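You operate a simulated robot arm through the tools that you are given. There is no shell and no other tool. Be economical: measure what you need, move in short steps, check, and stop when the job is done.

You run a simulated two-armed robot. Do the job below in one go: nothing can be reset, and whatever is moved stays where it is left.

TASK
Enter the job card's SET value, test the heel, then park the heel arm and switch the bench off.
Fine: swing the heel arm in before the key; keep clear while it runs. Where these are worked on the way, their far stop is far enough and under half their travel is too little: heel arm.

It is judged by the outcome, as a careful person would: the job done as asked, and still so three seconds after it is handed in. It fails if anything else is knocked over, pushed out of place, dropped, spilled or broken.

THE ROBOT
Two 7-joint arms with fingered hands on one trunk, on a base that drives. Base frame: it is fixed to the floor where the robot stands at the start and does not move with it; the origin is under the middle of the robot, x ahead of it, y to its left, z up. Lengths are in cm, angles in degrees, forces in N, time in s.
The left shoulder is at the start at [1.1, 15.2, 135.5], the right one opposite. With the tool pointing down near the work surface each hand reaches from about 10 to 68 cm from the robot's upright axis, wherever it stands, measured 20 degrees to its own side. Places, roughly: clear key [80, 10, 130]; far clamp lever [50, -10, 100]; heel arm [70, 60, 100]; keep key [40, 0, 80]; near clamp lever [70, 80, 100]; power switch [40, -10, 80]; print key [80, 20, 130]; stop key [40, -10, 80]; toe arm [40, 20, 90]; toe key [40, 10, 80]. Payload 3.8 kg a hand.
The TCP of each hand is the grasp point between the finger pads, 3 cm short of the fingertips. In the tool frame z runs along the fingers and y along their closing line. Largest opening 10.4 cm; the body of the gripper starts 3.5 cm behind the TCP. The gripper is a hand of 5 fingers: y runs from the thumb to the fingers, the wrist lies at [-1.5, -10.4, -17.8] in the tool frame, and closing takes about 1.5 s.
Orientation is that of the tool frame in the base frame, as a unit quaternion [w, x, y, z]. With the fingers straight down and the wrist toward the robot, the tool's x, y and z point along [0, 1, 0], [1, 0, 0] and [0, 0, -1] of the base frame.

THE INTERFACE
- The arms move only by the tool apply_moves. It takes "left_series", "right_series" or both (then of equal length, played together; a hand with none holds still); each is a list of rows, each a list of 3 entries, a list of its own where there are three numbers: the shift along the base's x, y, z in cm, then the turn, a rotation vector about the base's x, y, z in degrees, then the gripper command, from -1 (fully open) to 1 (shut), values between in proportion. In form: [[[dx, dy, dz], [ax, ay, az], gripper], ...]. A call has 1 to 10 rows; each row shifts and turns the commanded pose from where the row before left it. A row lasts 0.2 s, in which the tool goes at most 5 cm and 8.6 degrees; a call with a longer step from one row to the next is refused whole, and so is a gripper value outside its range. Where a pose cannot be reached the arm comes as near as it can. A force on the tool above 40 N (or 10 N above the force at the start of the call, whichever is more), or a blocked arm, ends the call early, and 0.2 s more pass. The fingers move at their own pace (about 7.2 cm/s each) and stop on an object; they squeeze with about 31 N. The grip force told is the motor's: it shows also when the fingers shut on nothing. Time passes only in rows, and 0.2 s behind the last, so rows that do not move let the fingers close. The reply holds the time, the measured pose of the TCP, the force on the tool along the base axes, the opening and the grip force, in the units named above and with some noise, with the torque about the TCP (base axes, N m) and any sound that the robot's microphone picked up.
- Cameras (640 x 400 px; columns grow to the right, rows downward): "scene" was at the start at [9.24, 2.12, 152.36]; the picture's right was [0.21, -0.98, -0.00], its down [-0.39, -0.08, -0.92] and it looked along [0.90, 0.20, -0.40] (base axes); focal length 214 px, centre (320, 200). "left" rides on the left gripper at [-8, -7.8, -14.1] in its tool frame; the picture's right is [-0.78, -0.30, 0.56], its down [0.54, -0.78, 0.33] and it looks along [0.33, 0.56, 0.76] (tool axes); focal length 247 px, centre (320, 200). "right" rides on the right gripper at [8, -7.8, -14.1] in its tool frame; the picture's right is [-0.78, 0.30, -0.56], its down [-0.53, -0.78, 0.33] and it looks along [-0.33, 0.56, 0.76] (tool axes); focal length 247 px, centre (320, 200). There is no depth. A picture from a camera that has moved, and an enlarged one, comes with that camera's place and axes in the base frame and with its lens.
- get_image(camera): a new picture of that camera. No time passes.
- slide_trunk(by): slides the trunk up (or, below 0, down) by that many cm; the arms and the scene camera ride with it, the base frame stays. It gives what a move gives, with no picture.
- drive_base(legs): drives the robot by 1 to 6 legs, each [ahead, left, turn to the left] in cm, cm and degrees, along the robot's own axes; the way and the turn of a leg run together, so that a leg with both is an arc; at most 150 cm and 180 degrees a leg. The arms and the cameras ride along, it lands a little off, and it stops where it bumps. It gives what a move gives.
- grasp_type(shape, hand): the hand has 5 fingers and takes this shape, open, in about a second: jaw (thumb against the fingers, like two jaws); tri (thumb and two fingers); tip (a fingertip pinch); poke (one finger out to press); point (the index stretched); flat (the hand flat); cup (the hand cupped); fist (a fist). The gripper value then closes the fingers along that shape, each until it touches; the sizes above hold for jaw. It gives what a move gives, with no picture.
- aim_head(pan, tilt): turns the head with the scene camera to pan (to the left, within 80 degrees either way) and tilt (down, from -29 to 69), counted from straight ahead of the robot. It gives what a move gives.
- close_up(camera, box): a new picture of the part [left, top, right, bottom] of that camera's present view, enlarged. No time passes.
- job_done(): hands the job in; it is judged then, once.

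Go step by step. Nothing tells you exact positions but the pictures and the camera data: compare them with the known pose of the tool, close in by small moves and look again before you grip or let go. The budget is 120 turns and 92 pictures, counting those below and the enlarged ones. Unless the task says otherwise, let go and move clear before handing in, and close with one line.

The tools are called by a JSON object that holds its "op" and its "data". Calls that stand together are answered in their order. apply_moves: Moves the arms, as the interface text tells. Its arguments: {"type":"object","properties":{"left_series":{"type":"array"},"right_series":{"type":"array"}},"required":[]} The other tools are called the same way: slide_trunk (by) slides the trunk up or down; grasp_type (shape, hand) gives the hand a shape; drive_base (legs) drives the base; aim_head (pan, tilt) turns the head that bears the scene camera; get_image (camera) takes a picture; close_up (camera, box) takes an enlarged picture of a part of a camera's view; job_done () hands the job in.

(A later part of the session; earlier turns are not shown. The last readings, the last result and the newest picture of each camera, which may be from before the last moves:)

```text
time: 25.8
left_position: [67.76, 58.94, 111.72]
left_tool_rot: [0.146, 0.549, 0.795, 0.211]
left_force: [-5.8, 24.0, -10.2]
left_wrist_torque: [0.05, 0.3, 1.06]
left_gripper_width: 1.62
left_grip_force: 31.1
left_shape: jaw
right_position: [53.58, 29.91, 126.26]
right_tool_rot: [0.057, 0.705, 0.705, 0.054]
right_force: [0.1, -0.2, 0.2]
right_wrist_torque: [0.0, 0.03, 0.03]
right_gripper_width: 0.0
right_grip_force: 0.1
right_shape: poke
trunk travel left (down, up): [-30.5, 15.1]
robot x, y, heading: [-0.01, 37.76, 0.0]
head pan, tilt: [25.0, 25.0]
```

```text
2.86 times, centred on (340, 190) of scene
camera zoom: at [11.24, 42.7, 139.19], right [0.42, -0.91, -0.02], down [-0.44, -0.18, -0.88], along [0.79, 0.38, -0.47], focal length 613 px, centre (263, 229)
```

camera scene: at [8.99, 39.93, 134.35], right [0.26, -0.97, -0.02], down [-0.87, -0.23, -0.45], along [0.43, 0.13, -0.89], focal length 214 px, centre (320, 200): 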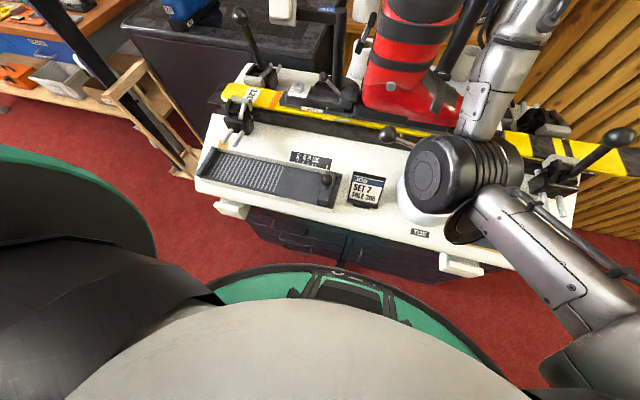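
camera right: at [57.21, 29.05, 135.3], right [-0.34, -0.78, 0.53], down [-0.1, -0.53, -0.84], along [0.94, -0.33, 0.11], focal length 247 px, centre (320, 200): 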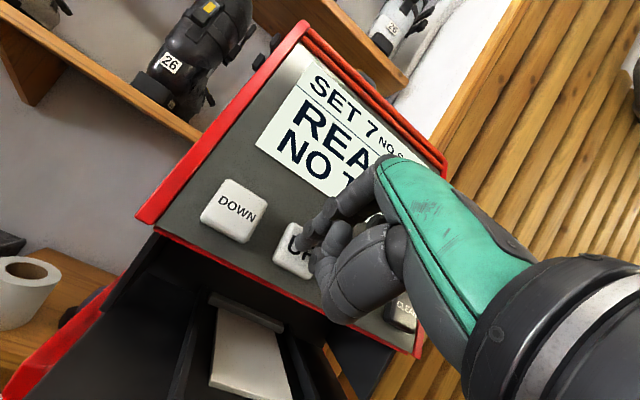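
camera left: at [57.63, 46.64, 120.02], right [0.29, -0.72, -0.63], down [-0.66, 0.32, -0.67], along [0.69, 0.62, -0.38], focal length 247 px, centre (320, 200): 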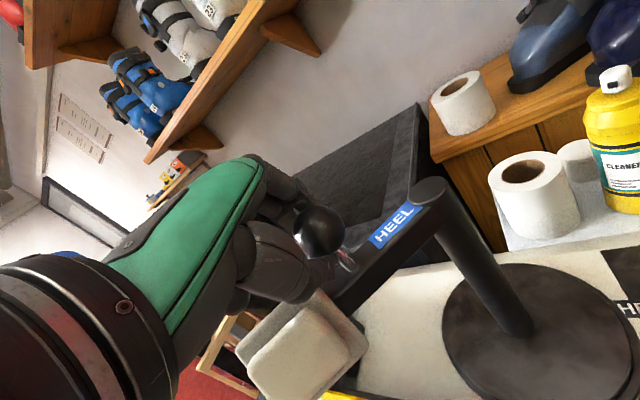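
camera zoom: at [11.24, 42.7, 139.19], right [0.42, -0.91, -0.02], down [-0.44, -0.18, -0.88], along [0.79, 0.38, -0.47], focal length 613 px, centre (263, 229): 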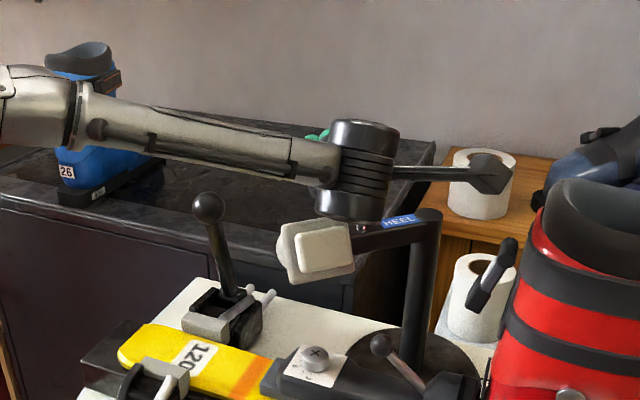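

The arm follows. The measured path puts the arc centre nearer [73.2, 52.5], so I continue with corrected steps.

{"op": "apply_moves", "data": {"left_series": [[[-0.9, 0.1, 0], [0, 0, 5], 0.8], [[-0.86, -1.2, 0], [0, 0, 5], 0.8], [[-0.6, -1.3, 0], [0, 0, 5], 0.8], [[-0.4, -1.4, 0], [0, 0, 5], 0.8]]}}

{"op": "get_image", "data": {"camera": "left"}}

{"op": "close_up", "data": {"camera": "scene", "box": [240, 120, 440, 260]}}

```text
time: 26.5
left_position: [65.9, 57.51, 111.52]
left_tool_rot: [0.124, 0.481, 0.839, 0.222]
left_force: [40.3, 0.4, -18.4]
left_wrist_torque: [0.6, 0.18, 2.0]
left_gripper_width: 1.23
left_grip_force: 31.3
left_shape: jaw
left hand out of reach, approached as far as the arm can: row 2, 3
right_position: [54.42, 28.9, 125.92]
right_tool_rot: [0.053, 0.706, 0.704, 0.053]
right_force: [0.0, -0.8, 0.8]
right_wrist_torque: [-0.01, -0.04, -0.02]
right_gripper_width: 0.0
right_grip_force: 0.1
right_shape: poke
trunk travel left (down, up): [-30.5, 15.1]
robot x, y, heading: [0.22, 38.35, -0.2]
head pan, tilt: [25.0, 25.0]
stopped in row 3 (left hand): the force on the tool passed its limit at 44 N (the readings are from after the stop); the commanded pose is now the measured one
```

```text
55 pictures are left
camera left: at [58.1, 43.83, 119.85], right [0.41, -0.66, -0.63], down [-0.71, 0.2, -0.67], along [0.57, 0.72, -0.39], focal length 247 px, centre (320, 200)
```

left: 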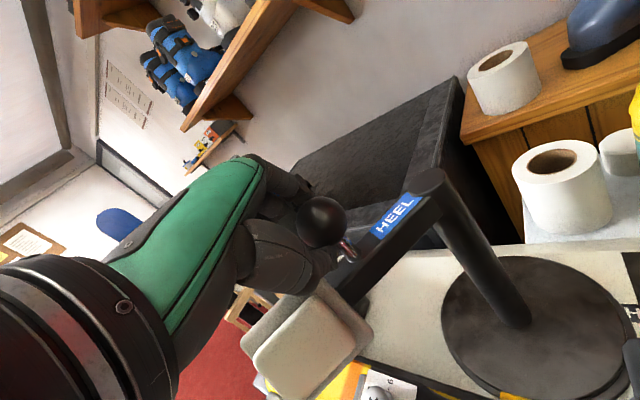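

```text
2.86 times, centred on (340, 190) of scene
camera zoom: at [12.35, 41.9, 139.12], right [0.42, -0.91, -0.03], down [-0.45, -0.18, -0.88], along [0.79, 0.38, -0.48], focal length 613 px, centre (263, 229)
```

zoom: 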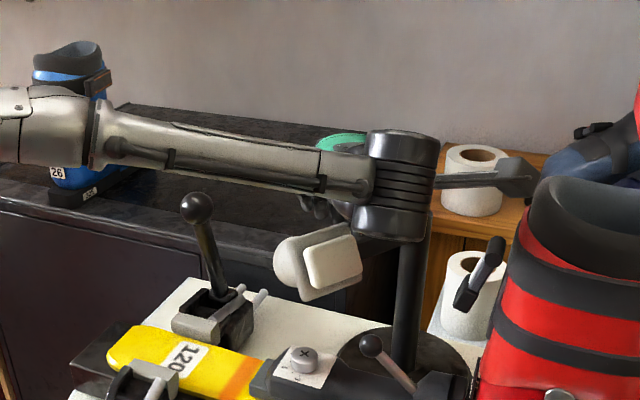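

The hand's turn reached its limit. The arm is now at about 139°, roughly halfway in. I release, lift off, undo the hand's turn and regrip.

{"op": "apply_moves", "data": {"left_series": [[[0, 0, 0], [0, 0, 0], -0.2], [[0, 0, 0], [0, 0, 0], -0.55], [[0, 0, 0], [0, 0, 0], -0.55], [[0, 0, 0], [0, 0, 0], -0.55], [[-1.3, -0.9, 2.6], [0, 0, 0], -0.55], [[-1.3, -0.9, 2.6], [0, 0, 0], -0.55], [[-1.3, -0.9, 2.6], [0, 0, -7], -0.55], [[0, 0, 0], [0, 0, -8], -0.55], [[0, 0, 0], [0, 0, -8], -0.55], [[0, 0, 0], [0, 0, -8], -0.55]]}}

{"op": "get_image", "data": {"camera": "left"}}

{"op": "close_up", "data": {"camera": "scene", "box": [240, 120, 440, 260]}}

```text
time: 27.6
left_position: [65.8, 57.24, 112.42]
left_tool_rot: [0.13, 0.481, 0.838, 0.223]
left_force: [9.5, -6.0, 3.6]
left_wrist_torque: [-0.21, -0.26, 0.3]
left_gripper_width: 7.73
left_grip_force: 0.1
left_shape: jaw
right_position: [54.47, 28.82, 125.89]
right_tool_rot: [0.054, 0.707, 0.703, 0.054]
right_force: [1.0, 0.5, -0.2]
right_wrist_torque: [0.0, 0.03, 0.02]
right_gripper_width: 0.0
right_grip_force: 0.0
right_shape: poke
trunk travel left (down, up): [-30.5, 15.1]
robot x, y, heading: [0.62, 37.94, -0.4]
head pan, tilt: [25.0, 25.0]
stopped in row 5 (left hand): the force on the tool passed its limit at 67 N (the readings are from after the stop); the commanded pose is now the measured one
```

```text
53 pictures are left
camera left: at [57.88, 43.46, 120.73], right [0.41, -0.66, -0.63], down [-0.71, 0.21, -0.68], along [0.58, 0.72, -0.38], focal length 247 px, centre (320, 200)
```

left: 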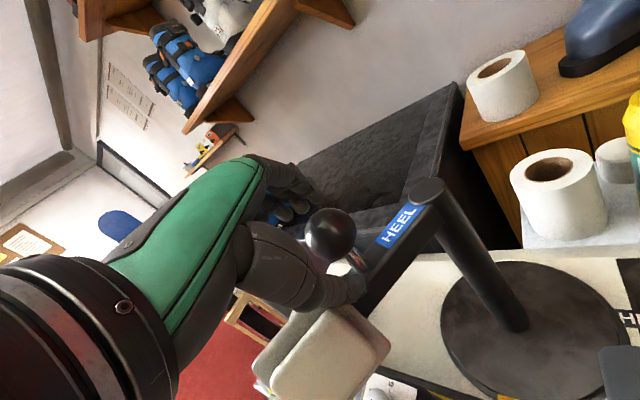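

```text
2.86 times, centred on (340, 190) of scene
camera zoom: at [12.29, 41.83, 139.18], right [0.42, -0.91, -0.03], down [-0.45, -0.18, -0.88], along [0.79, 0.38, -0.48], focal length 613 px, centre (263, 229)
```

zoom: 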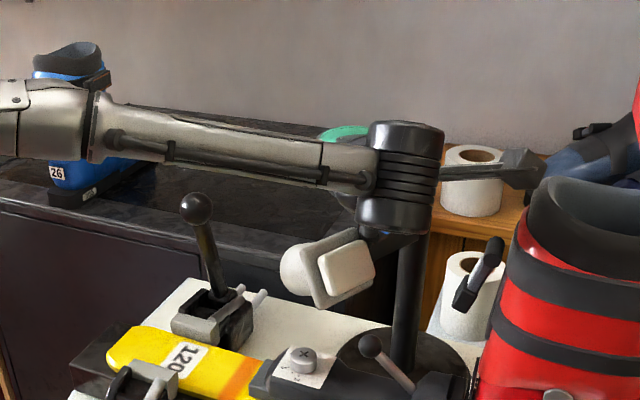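

Something caught during the lift, so I take it more gently, straight up.

{"op": "apply_moves", "data": {"left_series": [[[0, 0, 0], [0, 0, 0], -1], [[0, 0, 0], [0, 0, 0], -1], [[0, 0, 0.5], [0, 0, 0], -1], [[0, 0, 0.7], [0, 0, 0], -1]]}}

{"op": "close_up", "data": {"camera": "left", "box": [200, 140, 460, 320]}}

```text
time: 28.6
left_position: [65.06, 57.21, 113.7]
left_tool_rot: [0.128, 0.481, 0.838, 0.223]
left_force: [14.2, -4.1, 2.4]
left_wrist_torque: [-0.14, -0.32, 0.42]
left_gripper_width: 9.95
left_grip_force: 0.1
left_shape: jaw
right_position: [53.72, 28.95, 126.12]
right_tool_rot: [0.056, 0.706, 0.704, 0.056]
right_force: [0.6, -0.4, 0.0]
right_wrist_torque: [0.0, 0.03, -0.02]
right_gripper_width: 0.0
right_grip_force: 0.1
right_shape: poke
trunk travel left (down, up): [-30.5, 15.1]
robot x, y, heading: [0.06, 37.83, -0.2]
head pan, tilt: [25.0, 25.0]
```

```text
2.22 times, centred on (330, 230) of left
camera zoom: at [57.17, 43.49, 121.91], right [0.41, -0.66, -0.63], down [-0.71, 0.21, -0.68], along [0.57, 0.72, -0.38], focal length 549 px, centre (298, 133)
```

zoom: 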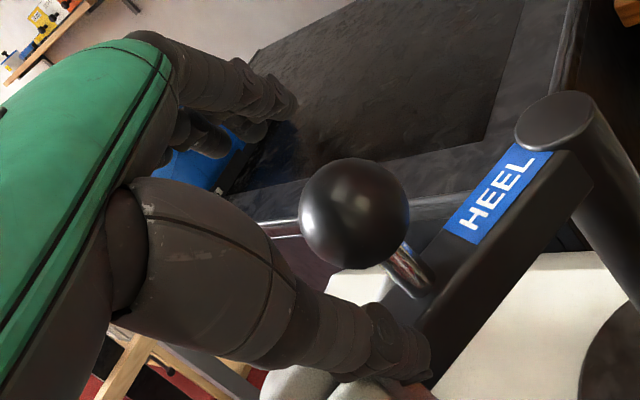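

The thumb is still leaning on the pad bracket. I close slightly and keep rising.

{"op": "apply_moves", "data": {"left_series": [[[0.3, 0, 0.3], [0, 0, 0], -0.6], [[0.3, 0, 0.5], [0, 0, 0], -0.6], [[0, 0, 1], [0, 0, 0], -0.6], [[0, 0, 1.5], [0, 0, 0], -0.6], [[0, 0, 2], [0, 0, 0], -0.6]]}}

{"op": "get_image", "data": {"camera": "left"}}

```text
time: 29.8
left_position: [65.52, 57.42, 119.09]
left_tool_rot: [0.128, 0.48, 0.839, 0.224]
left_force: [0.1, 0.7, -0.5]
left_wrist_torque: [-0.01, -0.01, 0.01]
left_gripper_width: 8.31
left_grip_force: 0.0
left_shape: jaw
right_position: [53.54, 29.0, 126.21]
right_tool_rot: [0.056, 0.706, 0.704, 0.056]
right_force: [0.7, 0.8, -0.6]
right_wrist_torque: [-0.02, -0.04, -0.03]
right_gripper_width: 0.0
right_grip_force: 0.1
right_shape: poke
trunk travel left (down, up): [-30.5, 15.1]
robot x, y, heading: [0.07, 37.99, -0.1]
head pan, tilt: [25.0, 25.0]
```

```text
50 pictures are left
camera left: at [57.66, 43.63, 127.34], right [0.41, -0.66, -0.63], down [-0.71, 0.2, -0.68], along [0.57, 0.72, -0.38], focal length 247 px, centre (320, 200)
```

left: 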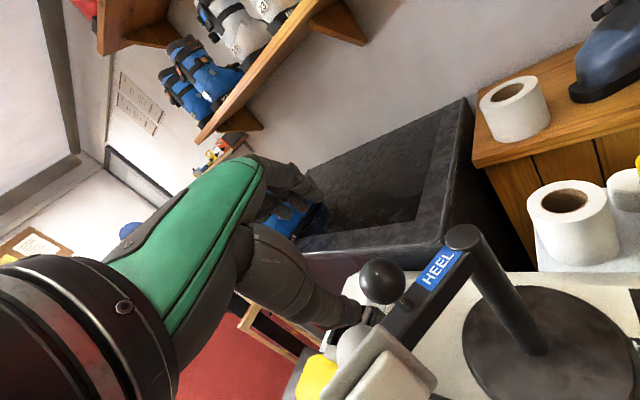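

The hand is free, and the knob is now at [67, 56.9], about 151°. I undo the yaw and reduce the tilt above the knob, then look before gripping higher on the ball.

{"op": "apply_moves", "data": {"left_series": [[[0, 0, 2], [0, 0, -7.6], -0.6], [[0, 0, 0], [0, 0, -7.6], -0.6], [[0, 0, 0], [0, 0, -7.6], -0.6], [[0, 0, 0], [0, 0, -7.6], -0.6], [[0, 0, 0], [0, 7.5, 0], -0.6], [[0, -0.5, 0], [0, 7.5, 0], -0.6]]}}

{"op": "get_image", "data": {"camera": "left"}}

```text
time: 31.2
left_position: [65.38, 56.81, 120.92]
left_tool_rot: [0.091, 0.703, 0.7, 0.092]
left_force: [-0.5, -0.3, -0.7]
left_wrist_torque: [0.03, 0.02, 0.02]
left_gripper_width: 8.32
left_grip_force: 0.0
left_shape: jaw
right_position: [53.68, 28.94, 126.16]
right_tool_rot: [0.055, 0.707, 0.703, 0.056]
right_force: [-0.4, 0.0, 1.3]
right_wrist_torque: [-0.01, 0.04, -0.03]
right_gripper_width: 0.0
right_grip_force: 0.0
right_shape: poke
trunk travel left (down, up): [-30.5, 15.1]
robot x, y, heading: [0.11, 37.94, -0.4]
head pan, tilt: [25.0, 25.0]
```

```text
49 pictures are left
camera left: at [54.36, 48.85, 132.51], right [-0.14, -0.78, -0.62], down [-0.66, 0.54, -0.52], along [0.73, 0.33, -0.59], focal length 247 px, centre (320, 200)
```

left: 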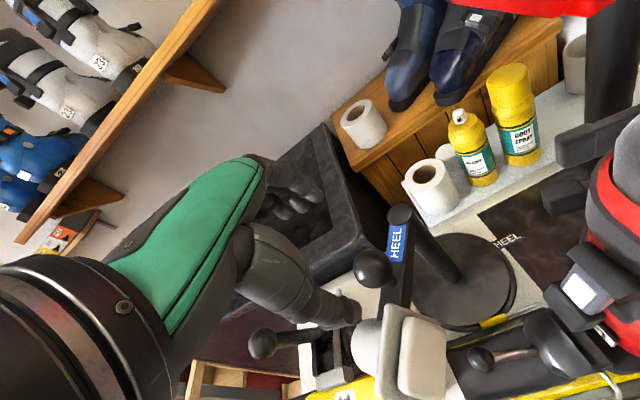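

The knob is at [67.1, 56.5]. I descend with a narrower opening and grip the ball.

{"op": "apply_moves", "data": {"left_series": [[[0.5, -0.1, -2.7], [0, 0, 0], -0.2], [[0.5, -0.1, -2.7], [0, 0, 0], -0.2], [[0.6, -0.1, -2.6], [0, 0, 0], -0.2], [[0, 0, 0], [0, 0, 0], 0.2], [[0, 0, 0], [0, 0, 0], 0.5], [[0, 0, 0], [0, 0, 0], 0.5], [[0, 0, 0], [0, 0, 0], 0.5]]}}

{"op": "close_up", "data": {"camera": "left", "box": [200, 140, 460, 320]}}

```text
time: 32.0
left_position: [67.15, 56.43, 114.74]
left_tool_rot: [0.104, 0.7, 0.7, 0.097]
left_force: [-5.0, -0.8, 3.2]
left_wrist_torque: [-0.03, 0.18, 0.05]
left_gripper_width: 4.52
left_grip_force: 0.0
left_shape: jaw
right_position: [53.37, 28.92, 126.47]
right_tool_rot: [0.057, 0.706, 0.704, 0.057]
right_force: [-0.9, 0.9, -0.5]
right_wrist_torque: [0.01, -0.03, 0.04]
right_gripper_width: 0.0
right_grip_force: 0.0
right_shape: poke
trunk travel left (down, up): [-30.5, 15.1]
robot x, y, heading: [0.08, 37.72, 0.1]
head pan, tilt: [25.0, 25.0]
stopped in row 4 (left hand): the force on the tool passed its limit at 46 N (the readings are from after the stop); the commanded pose is now the measured one
```

```text
2.22 times, centred on (330, 230) of left
camera zoom: at [55.55, 48.67, 126.04], right [-0.13, -0.78, -0.61], down [-0.65, 0.53, -0.54], along [0.75, 0.33, -0.58], focal length 549 px, centre (298, 133)
```

zoom: 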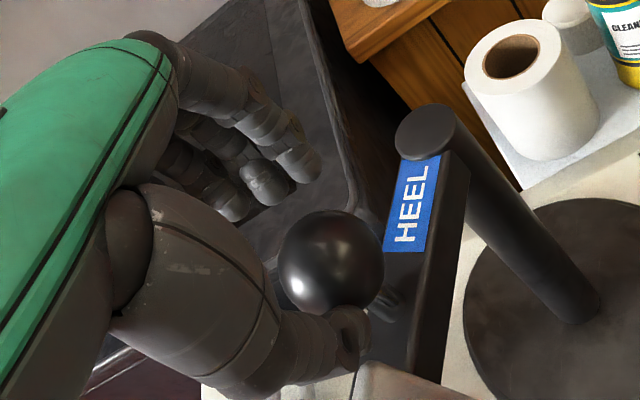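

The thumb was landing on the ball. I open, shift toward the robot 0.7 cm, and descend again in small steps.

{"op": "apply_moves", "data": {"left_series": [[[-0.2, 0.1, 0.6], [0, 0, 0], -0.3], [[-0.5, 0.2, 0], [0, 0, 0], -0.3], [[0, 0, 0], [0, 0, 0], -0.3], [[0.15, 0, -0.8], [0, 0, 0], -0.3], [[0.2, 0, -0.8], [0, 0, 0], -0.3], [[0.2, 0, -0.8], [0, 0, 0], -0.3]]}}

{"op": "close_up", "data": {"camera": "left", "box": [200, 140, 460, 320]}}

```text
time: 33.3
left_position: [67.19, 56.49, 115.06]
left_tool_rot: [0.116, 0.699, 0.698, 0.103]
left_force: [-7.6, 0.1, 27.0]
left_wrist_torque: [0.1, 1.52, 0.04]
left_gripper_width: 6.94
left_grip_force: 0.0
left_shape: jaw
right_position: [53.36, 29.0, 126.24]
right_tool_rot: [0.057, 0.706, 0.703, 0.057]
right_force: [0.9, 0.5, 0.1]
right_wrist_torque: [0.0, -0.01, 0.0]
right_gripper_width: 0.0
right_grip_force: 0.0
right_shape: poke
trunk travel left (down, up): [-30.5, 15.1]
robot x, y, heading: [0.17, 38.01, -0.1]
head pan, tilt: [25.0, 25.0]
stopped in row 6 (left hand): the force on the tool passed its limit at 44 N (the readings are from after the stop); the commanded pose is now the measured one
```

```text
2.22 times, centred on (330, 230) of left
camera zoom: at [55.3, 48.81, 126.15], right [-0.12, -0.79, -0.61], down [-0.64, 0.53, -0.56], along [0.76, 0.32, -0.56], focal length 549 px, centre (298, 133)
```

zoom: 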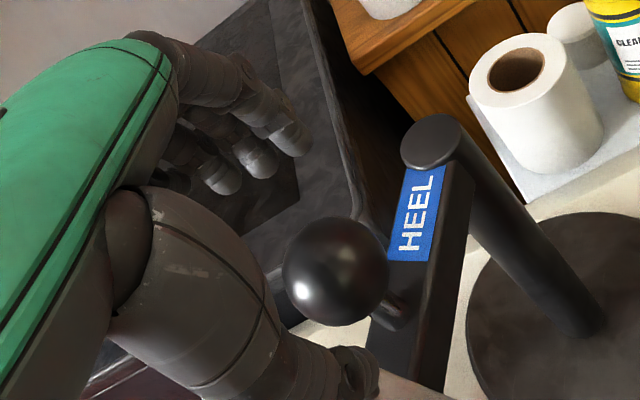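

The thumb meets the pad plate, so gripping here is awkward. Instead I lift, close the hand, move it to the far (left) side of the bar, and push the arm in with the closed fingers.

{"op": "apply_moves", "data": {"left_series": [[[-0.5, 0, 2.5], [0, 0, 0], -0.3], [[0, 0, 3], [0, 0, 0], 0.3], [[0, 2, 1], [0, 0, 0], 1], [[0.3, 3, 0], [0, 0, 0], 1], [[0.3, 3, 0], [0, 0, 0], 1], [[0, 0, 0], [0, 0, 0], 1]]}}

{"op": "get_image", "data": {"camera": "left"}}

{"op": "close_up", "data": {"camera": "scene", "box": [240, 120, 440, 260]}}

```text
time: 34.7
left_position: [67.36, 64.45, 121.06]
left_tool_rot: [0.11, 0.7, 0.698, 0.1]
left_force: [0.7, -0.8, 0.1]
left_wrist_torque: [0.01, 0.02, -0.03]
left_gripper_width: 0.02
left_grip_force: 30.9
left_shape: jaw
right_position: [53.67, 28.96, 126.18]
right_tool_rot: [0.055, 0.706, 0.704, 0.055]
right_force: [-0.1, 0.3, -0.7]
right_wrist_torque: [0.0, -0.02, -0.02]
right_gripper_width: 0.0
right_grip_force: 0.0
right_shape: poke
trunk travel left (down, up): [-30.5, 15.1]
robot x, y, heading: [0.31, 37.77, -0.1]
head pan, tilt: [25.0, 25.0]
```

```text
46 pictures are left
camera left: at [55.75, 56.78, 132.21], right [-0.12, -0.78, -0.61], down [-0.64, 0.53, -0.55], along [0.76, 0.32, -0.57], focal length 247 px, centre (320, 200)
```

left: 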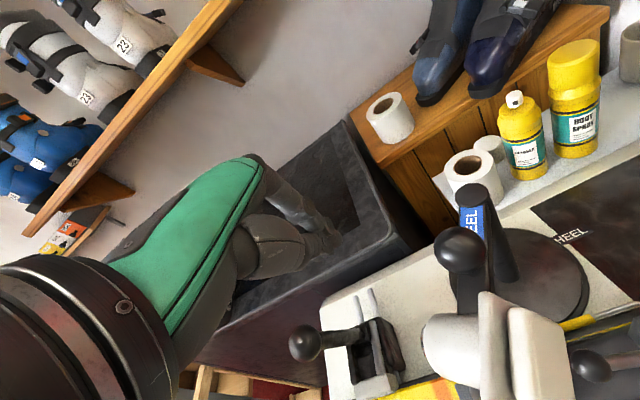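

```text
2.86 times, centred on (340, 190) of scene
camera zoom: at [11.33, 41.87, 139.22], right [0.42, -0.91, -0.03], down [-0.44, -0.18, -0.88], along [0.79, 0.38, -0.47], focal length 613 px, centre (263, 229)
```

zoom: 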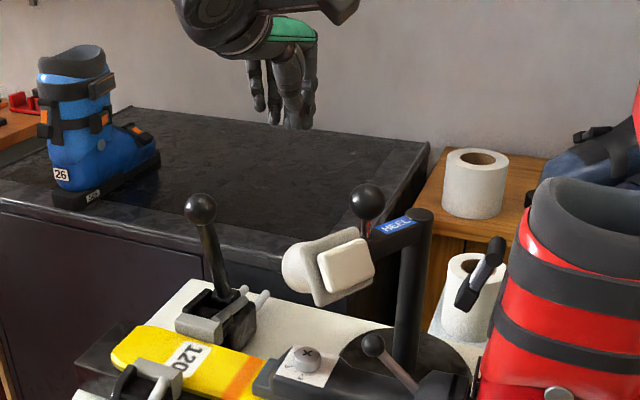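

The knob stands at [67.6, 56.6] and the fingers are closed at y≈64. I descend behind the bar, clear of the pad boss.

{"op": "apply_moves", "data": {"left_series": [[[0.7, 0, -2.6], [0, 0, 0], 1], [[0, 0, -2.6], [0, 0, 0], 1], [[0, 0, -2.6], [0, 0, 0], 1], [[0, 0, -2.4], [0, 0, 0], 1]]}}

{"op": "apply_moves", "data": {"left_series": [[[0, -1, 0], [0, 0, 0], 1], [[0, -1, 0], [0, 0, 0], 1], [[0, -1, 0], [0, 0, 0], 1], [[0, -1, 0], [0, 0, 0], 1], [[0, -1, 0], [0, 0, 0], 1]]}}

{"op": "close_up", "data": {"camera": "scene", "box": [240, 120, 440, 260]}}

```text
time: 35.7
left_position: [67.98, 64.41, 110.48]
left_tool_rot: [0.11, 0.7, 0.698, 0.099]
left_force: [0.5, 0.3, 0.0]
left_wrist_torque: [-0.03, 0.04, -0.02]
left_gripper_width: 0.0
left_grip_force: 31.1
left_shape: jaw
right_position: [53.68, 29.03, 126.14]
right_tool_rot: [0.055, 0.707, 0.703, 0.056]
right_force: [-0.6, 0.0, 0.5]
right_wrist_torque: [-0.03, 0.0, -0.01]
right_gripper_width: 0.0
right_grip_force: 0.0
right_shape: poke
trunk travel left (down, up): [-30.5, 15.1]
robot x, y, heading: [0.29, 37.81, -0.2]
head pan, tilt: [25.0, 25.0]
```

```text
time: 36.9
left_position: [68.07, 59.55, 110.48]
left_tool_rot: [0.11, 0.7, 0.699, 0.099]
left_force: [-0.6, 0.1, -0.8]
left_wrist_torque: [0.01, 0.01, 0.01]
left_gripper_width: 0.03
left_grip_force: 31.4
left_shape: jaw
right_position: [53.49, 29.06, 126.31]
right_tool_rot: [0.056, 0.706, 0.704, 0.055]
right_force: [0.2, -0.5, 0.3]
right_wrist_torque: [-0.03, -0.01, -0.03]
right_gripper_width: 0.0
right_grip_force: 0.0
right_shape: poke
trunk travel left (down, up): [-30.5, 15.1]
robot x, y, heading: [0.07, 37.94, -0.3]
head pan, tilt: [25.0, 25.0]
```

```text
2.86 times, centred on (340, 190) of scene
camera zoom: at [11.34, 41.89, 139.22], right [0.42, -0.91, -0.03], down [-0.44, -0.18, -0.88], along [0.79, 0.38, -0.47], focal length 613 px, centre (263, 229)
```

zoom: 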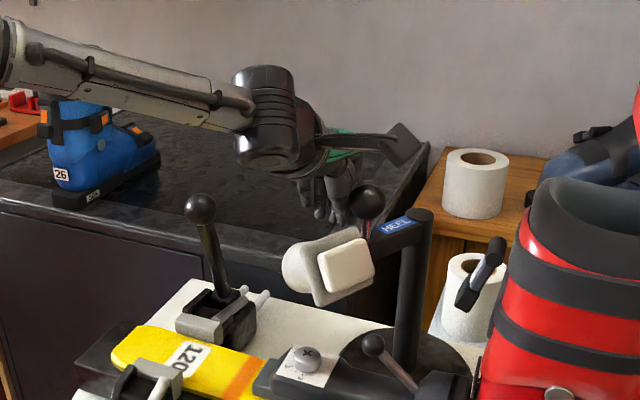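

I'm close behind the knob; now I push toward the boot.

{"op": "apply_moves", "data": {"left_series": [[[0, -1, 0], [0, 0, 0], 1], [[0, -1, 0], [0, 0, 0], 1], [[-0.1, -1, 0], [0, 0, 0], 1], [[-0.2, -1, 0], [0, 0, 0], 1], [[-0.2, -1, 0], [0, 0, 0], 1]]}}

{"op": "close_up", "data": {"camera": "scene", "box": [240, 120, 440, 260]}}

{"op": "get_image", "data": {"camera": "left"}}

```text
time: 38.1
left_position: [67.64, 55.07, 110.49]
left_tool_rot: [0.111, 0.699, 0.699, 0.099]
left_force: [3.4, 11.0, 4.9]
left_wrist_torque: [-0.26, 0.16, -0.18]
left_gripper_width: 0.0
left_grip_force: 30.9
left_shape: jaw
right_position: [53.76, 29.43, 126.2]
right_tool_rot: [0.056, 0.706, 0.704, 0.053]
right_force: [-0.1, 0.2, -0.8]
right_wrist_torque: [-0.01, 0.01, 0.0]
right_gripper_width: 0.01
right_grip_force: 0.1
right_shape: poke
trunk travel left (down, up): [-30.5, 15.1]
robot x, y, heading: [-0.2, 37.49, -0.1]
head pan, tilt: [25.0, 25.0]
```

```text
2.86 times, centred on (340, 190) of scene
camera zoom: at [11.45, 42.36, 139.2], right [0.42, -0.91, -0.02], down [-0.44, -0.18, -0.88], along [0.79, 0.38, -0.47], focal length 613 px, centre (263, 229)
```

zoom: 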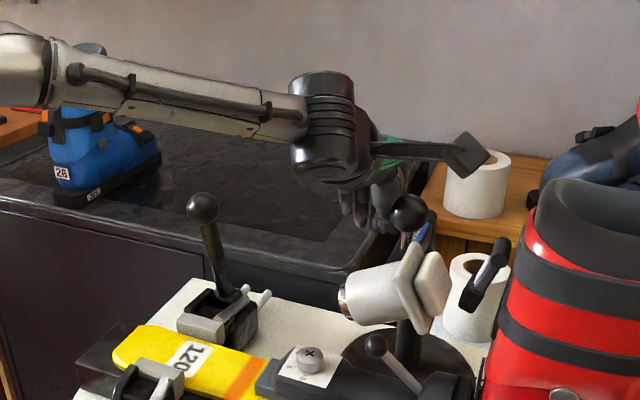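

```text
42 pictures are left
camera left: at [56.09, 47.32, 121.74], right [-0.12, -0.79, -0.61], down [-0.64, 0.53, -0.56], along [0.76, 0.32, -0.57], focal length 247 px, centre (320, 200)
```

left: 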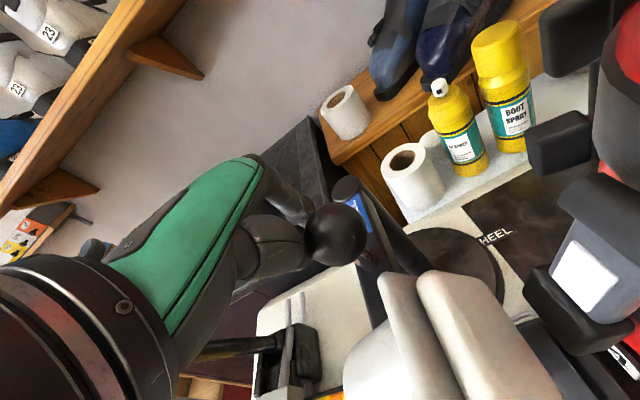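

The arm swings smoothly and is now at about 180°. I keep pushing in small steps to its stop.

{"op": "apply_moves", "data": {"left_series": [[[0, -0.8, 0], [0, 0, 0], 1], [[0, -0.8, 0], [0, 0, 0], 1], [[0, -0.8, 0], [0, 0, 0], 1], [[0.1, -0.8, 0], [0, 0, 0], 1]]}}

{"op": "close_up", "data": {"camera": "scene", "box": [240, 120, 440, 260]}}

{"op": "get_image", "data": {"camera": "left"}}

```text
time: 38.7
left_position: [67.6, 54.93, 110.48]
left_tool_rot: [0.106, 0.69, 0.709, 0.105]
left_force: [-0.5, 23.3, 2.1]
left_wrist_torque: [-0.4, 0.04, -0.46]
left_gripper_width: 0.0
left_grip_force: 30.8
left_shape: jaw
right_position: [53.61, 29.55, 126.32]
right_tool_rot: [0.057, 0.705, 0.705, 0.056]
right_force: [-0.1, -0.3, -0.7]
right_wrist_torque: [0.02, 0.01, 0.02]
right_gripper_width: 0.01
right_grip_force: 0.0
right_shape: poke
trunk travel left (down, up): [-30.5, 15.1]
robot x, y, heading: [0.01, 38.06, 0.2]
head pan, tilt: [25.0, 25.0]
stopped in row 3 (left hand): the force on the tool passed its limit at 43 N (the readings are from after the stop); the commanded pose is now the measured one
```

```text
2.86 times, centred on (340, 190) of scene
camera zoom: at [11.23, 42.26, 139.21], right [0.42, -0.91, -0.02], down [-0.44, -0.18, -0.88], along [0.79, 0.38, -0.47], focal length 613 px, centre (263, 229)
```

zoom: 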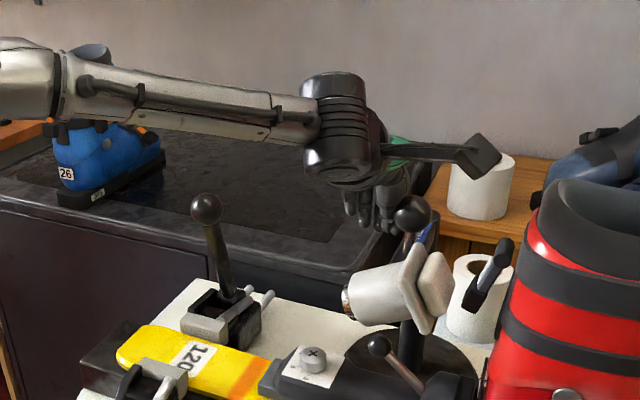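

```text
40 pictures are left
camera left: at [56.29, 46.75, 121.68], right [-0.1, -0.78, -0.62], down [-0.66, 0.51, -0.55], along [0.75, 0.35, -0.56], focal length 247 px, centre (320, 200)
```

left: 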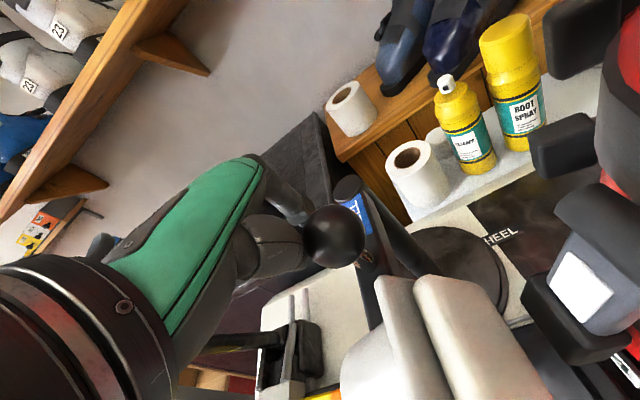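

It stopped hard with the arm at 180°, a clean 90° swing, so that is its inner stop. I back the left hand off to the left, up and away.

{"op": "apply_moves", "data": {"left_series": [[[0, 1.5, 0], [0, 0, 0], 1], [[0, 3, 0], [0, 0, 0], 1], [[0, 3, 0], [0, 0, 0], 1], [[0, 1, 4], [0, 0, 0], 1], [[0, 0, 4.5], [0, 0, 0], 1], [[-2, 0, 4], [0, 0, 0], 0], [[-4, 0, 2], [0, 0, 0], 0], [[-4.5, 0, 1], [0, 0, 0], 0], [[-4.5, 0, 1], [0, 0, 0], 0], [[-4, 0, 0], [0, 0, 0], 0]]}}

{"op": "close_up", "data": {"camera": "scene", "box": [240, 120, 440, 260]}}

{"op": "aim_head", "data": {"pan": -20, "tilt": 40}}

{"op": "get_image", "data": {"camera": "scene"}}

```text
time: 40.9
left_position: [48.41, 62.52, 127.14]
left_tool_rot: [0.108, 0.694, 0.705, 0.103]
left_force: [-0.3, -0.3, 0.7]
left_wrist_torque: [-0.03, 0.0, 0.0]
left_gripper_width: 5.18
left_grip_force: 0.0
left_shape: jaw
right_position: [53.46, 29.35, 126.31]
right_tool_rot: [0.056, 0.705, 0.705, 0.056]
right_force: [0.1, 0.8, -0.7]
right_wrist_torque: [0.0, 0.01, 0.02]
right_gripper_width: 0.0
right_grip_force: 0.0
right_shape: poke
trunk travel left (down, up): [-30.5, 15.1]
robot x, y, heading: [-0.29, 37.97, 0.1]
head pan, tilt: [25.0, 25.0]
```

```text
2.86 times, centred on (340, 190) of scene
camera zoom: at [11.15, 42.09, 139.24], right [0.42, -0.91, -0.03], down [-0.44, -0.18, -0.88], along [0.79, 0.38, -0.47], focal length 613 px, centre (263, 229)
```

zoom: 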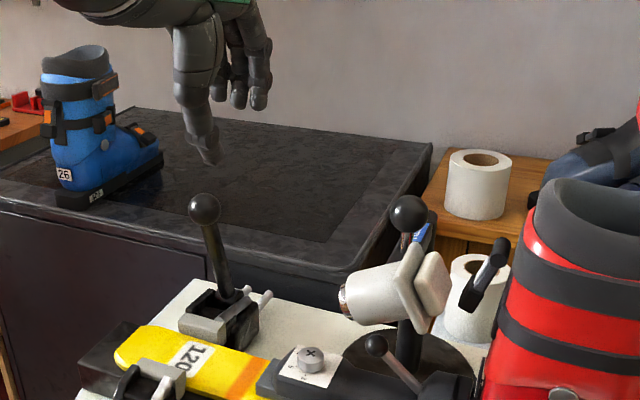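

```text
time: 42.1
left_position: [48.74, 62.48, 126.99]
left_tool_rot: [0.108, 0.694, 0.704, 0.103]
left_force: [0.7, -0.3, -0.1]
left_wrist_torque: [0.0, 0.01, 0.02]
left_gripper_width: 5.16
left_grip_force: 0.0
left_shape: jaw
right_position: [53.65, 29.29, 126.21]
right_tool_rot: [0.057, 0.705, 0.705, 0.056]
right_force: [0.2, -0.3, -0.4]
right_wrist_torque: [-0.02, 0.02, 0.0]
right_gripper_width: 0.0
right_grip_force: 0.1
right_shape: poke
trunk travel left (down, up): [-30.5, 15.1]
robot x, y, heading: [0.01, 38.42, -0.1]
head pan, tilt: [-20.0, 40.0]
```

```text
38 pictures are left
camera scene: at [10.8, 35.24, 136.92], right [-0.34, -0.94, 0.02], down [-0.65, 0.22, -0.73], along [0.68, -0.26, -0.69], focal length 214 px, centre (320, 200)
```

scene: 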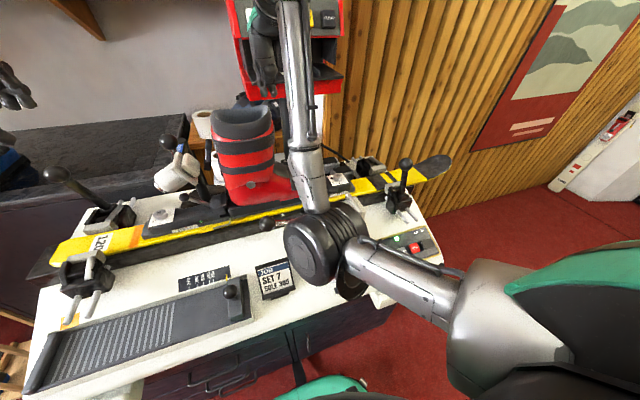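

The heel arm stays in at its stop. Now the right hand: I raise the trunk again to free the elbow over the toe station, then bring the hand around toward the key panel.

{"op": "slide_trunk", "data": {"by": 12}}

{"op": "apply_moves", "data": {"right_series": [[[0, 0, 2], [0, 0, 0], -1], [[-1, -4, 0], [0, 0, 0], -1], [[-1, -4, 0], [0, 0, 0], -1], [[-1, -4, 0], [0, 0, 0], -1], [[-1, -4, 0], [0, 2, 0], -1], [[-1, -4, 0], [0, 2, 0], -1], [[-1, -4, 0], [0, 2, 0], -1], [[-1, -2, 0], [0, 2, 0], -1]]}}

{"op": "get_image", "data": {"camera": "scene"}}

```text
time: 43.6
left_position: [48.73, 62.51, 139.07]
left_tool_rot: [0.107, 0.694, 0.704, 0.103]
left_force: [-0.2, 0.3, 0.0]
left_wrist_torque: [0.0, -0.01, -0.03]
left_gripper_width: 5.16
left_grip_force: 0.0
left_shape: jaw
right_position: [53.57, 29.16, 138.22]
right_tool_rot: [0.055, 0.705, 0.705, 0.055]
right_force: [-0.2, 0.1, 0.3]
right_wrist_torque: [-0.02, -0.03, -0.03]
right_gripper_width: 0.03
right_grip_force: 0.0
right_shape: poke
trunk travel left (down, up): [-42.5, 3.1]
robot x, y, heading: [0.01, 38.11, -0.0]
head pan, tilt: [-20.0, 40.0]
```

```text
time: 45.4
left_position: [48.64, 62.41, 139.17]
left_tool_rot: [0.108, 0.694, 0.704, 0.103]
left_force: [0.7, -1.2, 0.5]
left_wrist_torque: [0.0, -0.01, 0.03]
left_gripper_width: 5.17
left_grip_force: 0.0
left_shape: jaw
right_position: [48.48, 2.91, 139.82]
right_tool_rot: [0.005, 0.706, 0.708, 0.006]
right_force: [-1.0, -0.2, -0.1]
right_wrist_torque: [0.0, -0.02, 0.01]
right_gripper_width: 0.02
right_grip_force: 0.1
right_shape: poke
right hand out of reach, approached as far as the arm can: row 3, 4, 5
trunk travel left (down, up): [-42.5, 3.1]
robot x, y, heading: [0.07, 38.11, -0.0]
head pan, tilt: [-20.0, 40.0]
```

```text
37 pictures are left
camera scene: at [8.28, 35.17, 149.75], right [-0.34, -0.94, 0.0], down [-0.61, 0.22, -0.76], along [0.72, -0.26, -0.65], focal length 214 px, centre (320, 200)
```

scene: 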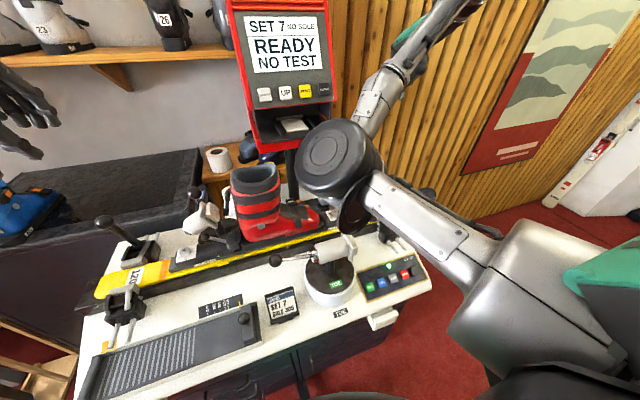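

The hand is over the right side. HEEL is at about [37, 2, 79.5]. I lower toward it and watch the elbow.

{"op": "apply_moves", "data": {"right_series": [[[-1.2, -0.1, -3], [0, 0, 0], -1], [[-1.2, -0.1, -3], [0, 0, 0], -1], [[-1.2, -0.1, -3], [0, 0, 0], -1], [[-1.2, -0.1, -3], [0, 0, 0], -1], [[-1.2, -0.1, -3], [0, 0, 0], -1], [[-1.2, -0.1, -3], [0, 0, 0], -1]]}}

{"op": "get_image", "data": {"camera": "scene"}}

{"op": "get_image", "data": {"camera": "right"}}

```text
time: 46.8
left_position: [48.65, 62.35, 139.06]
left_tool_rot: [0.108, 0.694, 0.704, 0.104]
left_force: [-0.3, -0.5, -0.1]
left_wrist_torque: [0.01, 0.0, 0.0]
left_gripper_width: 5.15
left_grip_force: 0.1
left_shape: jaw
right_position: [41.86, 1.85, 121.48]
right_tool_rot: [0.007, 0.707, 0.707, 0.007]
right_force: [-0.3, 0.2, 0.0]
right_wrist_torque: [0.01, 0.02, -0.02]
right_gripper_width: 0.0
right_grip_force: 0.0
right_shape: poke
right hand out of reach, approached as far as the arm can: row 3
trunk travel left (down, up): [-42.5, 3.1]
robot x, y, heading: [0.39, 37.83, 0.1]
head pan, tilt: [-20.0, 40.0]
```

```text
36 pictures are left
camera scene: at [8.25, 35.18, 149.75], right [-0.34, -0.94, 0.0], down [-0.61, 0.22, -0.76], along [0.72, -0.26, -0.65], focal length 214 px, centre (320, 200)
```

scene: 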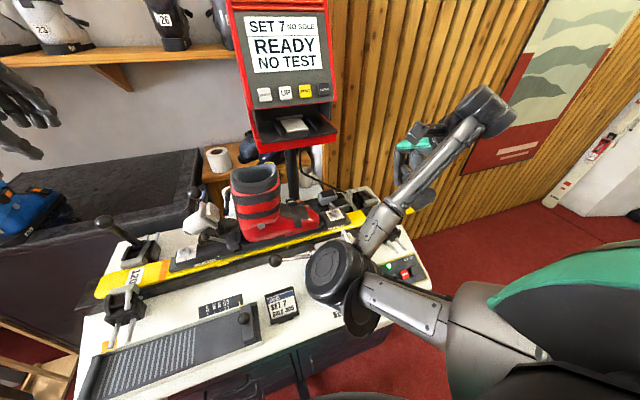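

```text
35 pictures are left
camera right: at [33.92, 9.96, 135.45], right [0.29, -0.78, 0.56], down [-0.77, -0.53, -0.35], along [0.57, -0.33, -0.75], focal length 247 px, centre (320, 200)
```

right: 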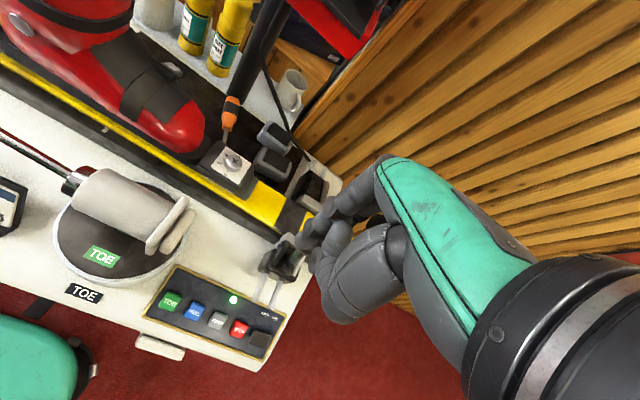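

HEEL comes out again at [37.3, 2.0]. I lower the hand above it.

{"op": "apply_moves", "data": {"right_series": [[[-0.5, -0.05, -2.9], [0, 0, 0], -1], [[-0.5, -0.05, -2.9], [0, 0, 0], -1], [[-0.5, -0.05, -2.9], [0, 0, 0], -1], [[-0.5, -0.05, -2.9], [0, 0, 0], -1], [[-0.5, -0.05, -2.9], [0, 0, 0], -1], [[-0.5, -0.05, -2.9], [0, 0, 0], -1], [[-0.5, -0.05, -2.9], [0, 0, 0], -1], [[-0.5, -0.05, -2.9], [0, 0, 0], -1], [[-0.4, -0.05, -2.9], [0, 0, 0], -1], [[-0.4, -0.05, -2.9], [0, 0, 0], -1]]}}

{"op": "get_image", "data": {"camera": "right"}}

{"op": "get_image", "data": {"camera": "scene"}}

```text
time: 49.2
left_position: [48.61, 62.62, 138.97]
left_tool_rot: [0.108, 0.693, 0.705, 0.104]
left_force: [-0.2, -0.4, -0.6]
left_wrist_torque: [0.0, 0.03, -0.02]
left_gripper_width: 5.12
left_grip_force: 0.1
left_shape: jaw
right_position: [41.86, 1.45, 96.84]
right_tool_rot: [0.049, 0.706, 0.705, 0.048]
right_force: [-0.1, -0.1, 0.2]
right_wrist_torque: [-0.01, 0.01, -0.02]
right_gripper_width: 0.01
right_grip_force: 0.0
right_shape: poke
trunk travel left (down, up): [-42.5, 3.1]
robot x, y, heading: [0.22, 37.94, 0.2]
head pan, tilt: [-20.0, 40.0]
stopped in row 10 (right hand): the arm was blocked; the commanded pose is now the measured one
```

```text
34 pictures are left
camera right: at [32.34, 9.66, 109.79], right [0.22, -0.78, 0.59], down [-0.73, -0.53, -0.43], along [0.65, -0.34, -0.68], focal length 247 px, centre (320, 200)
```

right: 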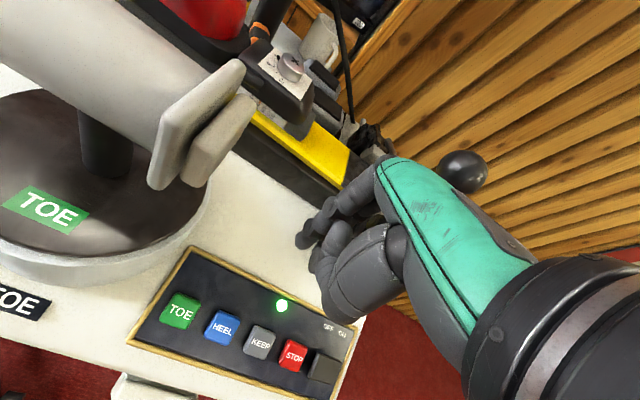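

```text
33 pictures are left
camera scene: at [8.3, 35.24, 149.75], right [-0.34, -0.94, 0.0], down [-0.61, 0.22, -0.76], along [0.72, -0.26, -0.65], focal length 214 px, centre (320, 200)
```

scene: 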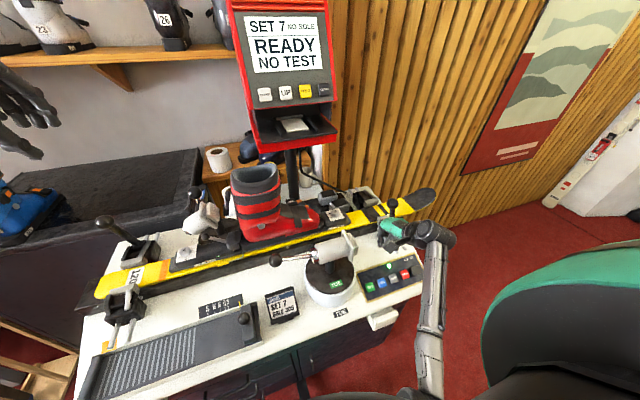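

The arm got blocked by its own cramped posture; the key is too close to the body. I raise the hand a bit and back the base off 12 cm so the panel is further ahead.

{"op": "apply_moves", "data": {"right_series": [[[0, 0, 2], [0, 0, 0], -1], [[0, 0, 2.5], [0, 0, 0], -1], [[0, 0, 2.5], [0, 0, 0], -1], [[0, 0, 2.5], [0, 0, 0], -1]]}}

{"op": "drive_base", "data": {"legs": [[-12, 0, 0]]}}

{"op": "get_image", "data": {"camera": "scene"}}

```text
time: 50.2
left_position: [48.71, 62.49, 139.13]
left_tool_rot: [0.109, 0.694, 0.704, 0.104]
left_force: [0.3, -0.7, 0.0]
left_wrist_torque: [0.02, -0.01, 0.0]
left_gripper_width: 5.17
left_grip_force: 0.0
left_shape: jaw
right_position: [41.76, 1.62, 106.48]
right_tool_rot: [0.046, 0.706, 0.705, 0.047]
right_force: [-0.2, 0.6, -0.7]
right_wrist_torque: [0.01, -0.01, 0.01]
right_gripper_width: 0.0
right_grip_force: 0.1
right_shape: poke
trunk travel left (down, up): [-42.5, 3.1]
robot x, y, heading: [0.26, 37.89, 0.1]
head pan, tilt: [-20.0, 40.0]
```

```text
time: 51.4
left_position: [37.35, 62.31, 138.99]
left_tool_rot: [0.107, 0.695, 0.704, 0.102]
left_force: [-0.4, 0.2, 0.1]
left_wrist_torque: [-0.01, 0.07, 0.0]
left_gripper_width: 5.14
left_grip_force: 0.1
left_shape: jaw
right_position: [30.18, 1.47, 106.29]
right_tool_rot: [0.047, 0.707, 0.704, 0.046]
right_force: [-0.1, 0.1, 0.0]
right_wrist_torque: [0.04, 0.0, 0.03]
right_gripper_width: 0.0
right_grip_force: 0.0
right_shape: poke
trunk travel left (down, up): [-42.5, 3.1]
robot x, y, heading: [-11.49, 38.54, 0.1]
head pan, tilt: [-20.0, 40.0]
```

```text
32 pictures are left
camera scene: at [-3.18, 35.21, 149.72], right [-0.34, -0.94, 0.0], down [-0.61, 0.22, -0.76], along [0.71, -0.26, -0.65], focal length 214 px, centre (320, 200)
```

scene: 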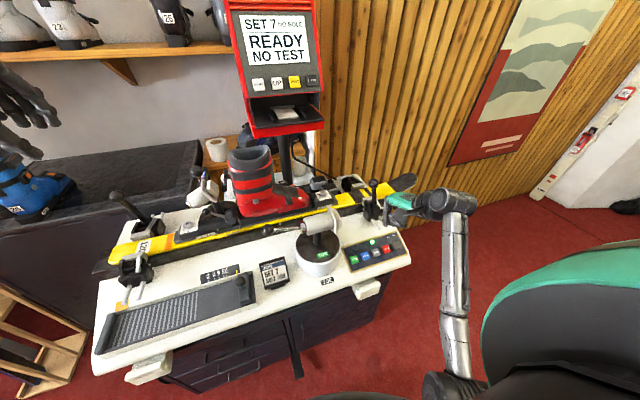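

There is room now. I move above HEEL with the finger pointing straight down.

{"op": "apply_moves", "data": {"right_series": [[[1.15, 0, -2.3], [0, 1.25, 0], -1], [[1.15, 0, -2.3], [0, 1.25, 0], -1], [[1.15, 0, -2.3], [0, 1.25, 0], -1], [[1.15, 0, -2.3], [0, 1.25, 0], -1], [[1.15, 0, -2.3], [0, 1.25, 0], -1], [[1.1, 0, -2.3], [0, 1.25, 0], -1]]}}

{"op": "get_image", "data": {"camera": "right"}}

{"op": "close_up", "data": {"camera": "scene", "box": [300, 170, 480, 300]}}

```text
time: 52.8
left_position: [36.93, 62.39, 139.07]
left_tool_rot: [0.107, 0.695, 0.704, 0.103]
left_force: [0.5, 0.4, -0.4]
left_wrist_torque: [0.0, -0.01, 0.0]
left_gripper_width: 5.16
left_grip_force: 0.1
left_shape: jaw
right_position: [36.81, 1.37, 92.54]
right_tool_rot: [0.002, 0.709, 0.706, 0.002]
right_force: [-0.2, 0.1, 0.0]
right_wrist_torque: [0.0, -0.01, 0.0]
right_gripper_width: 0.0
right_grip_force: 0.1
right_shape: poke
trunk travel left (down, up): [-42.5, 3.1]
robot x, y, heading: [-11.63, 37.99, -0.3]
head pan, tilt: [-20.0, 40.0]
```

```text
31 pictures are left
camera right: at [29.11, 9.45, 106.61], right [0.29, -0.78, 0.56], down [-0.78, -0.53, -0.33], along [0.56, -0.34, -0.76], focal length 247 px, centre (320, 200)
```

right: 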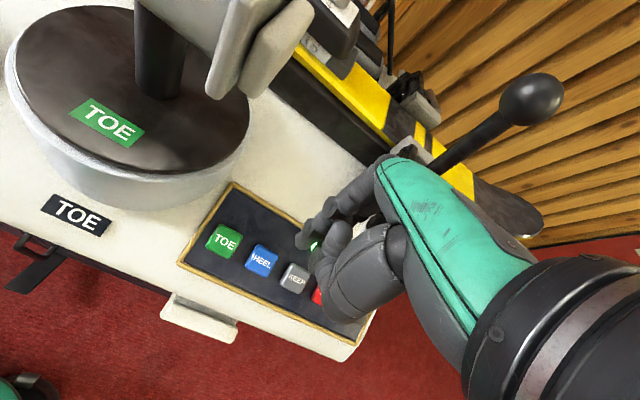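

```text
3.08 times, centred on (390, 235) of scene
camera zoom: at [-3.52, 35.19, 149.75], right [-0.34, -0.94, 0.0], down [-0.61, 0.22, -0.76], along [0.72, -0.26, -0.65], focal length 660 px, centre (105, 92)
```

zoom: 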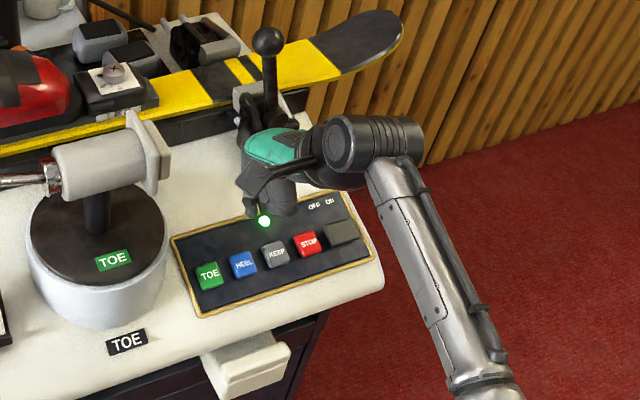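

HEEL is at [37.6, 1.6]. I shift slightly and descend toward it.

{"op": "apply_moves", "data": {"right_series": [[[0.2, -0.2, -2.3], [0, 0, 0], -1], [[0.2, -0.2, -2.3], [0, 0, 0], -1], [[0, 0, -2], [0, 0, 0], -1]]}}

{"op": "close_up", "data": {"camera": "right", "box": [200, 140, 420, 320]}}

```text
time: 53.6
left_position: [36.94, 62.44, 139.14]
left_tool_rot: [0.107, 0.694, 0.704, 0.103]
left_force: [0.5, 0.2, -0.3]
left_wrist_torque: [-0.02, 0.03, -0.01]
left_gripper_width: 5.19
left_grip_force: 0.1
left_shape: jaw
right_position: [37.14, 1.05, 85.95]
right_tool_rot: [0.002, 0.71, 0.705, 0.002]
right_force: [0.1, -0.1, -0.3]
right_wrist_torque: [-0.02, -0.01, 0.03]
right_gripper_width: 0.0
right_grip_force: 0.1
right_shape: poke
trunk travel left (down, up): [-42.5, 3.1]
robot x, y, heading: [-11.66, 38.08, -0.2]
head pan, tilt: [-20.0, 40.0]
```

```text
2.22 times, centred on (310, 230) of right
camera zoom: at [29.45, 9.3, 100.14], right [0.29, -0.78, 0.56], down [-0.78, -0.53, -0.34], along [0.56, -0.34, -0.76], focal length 549 px, centre (342, 133)
```

zoom: 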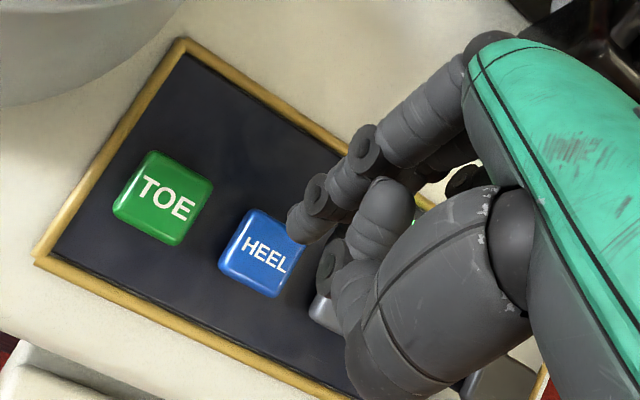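

The tip is at about [37.8, 1.7, 83.2], right over HEEL. I press down and withdraw in one call.

{"op": "apply_moves", "data": {"right_series": [[[-0.5, 0, -1], [0, 0, 0], -1], [[0, 0, -0.8], [0, 0, 0], -1], [[0, 0, -0.5], [0, 0, 0], -1], [[0, 0, -0.5], [0, 0, 0], -1]]}}

```text
time: 54.6
left_position: [36.9, 62.4, 138.96]
left_tool_rot: [0.107, 0.695, 0.704, 0.102]
left_force: [-0.5, -0.4, -0.8]
left_wrist_torque: [0.0, -0.03, 0.0]
left_gripper_width: 5.18
left_grip_force: 0.1
left_shape: jaw
right_position: [36.71, 1.14, 83.3]
right_tool_rot: [0.002, 0.709, 0.705, 0.001]
right_force: [0.3, 0.9, 0.4]
right_wrist_torque: [-0.02, 0.02, 0.0]
right_gripper_width: 0.0
right_grip_force: 0.1
right_shape: poke
trunk travel left (down, up): [-42.5, 3.1]
robot x, y, heading: [-11.91, 38.08, -0.2]
head pan, tilt: [-20.0, 40.0]
```

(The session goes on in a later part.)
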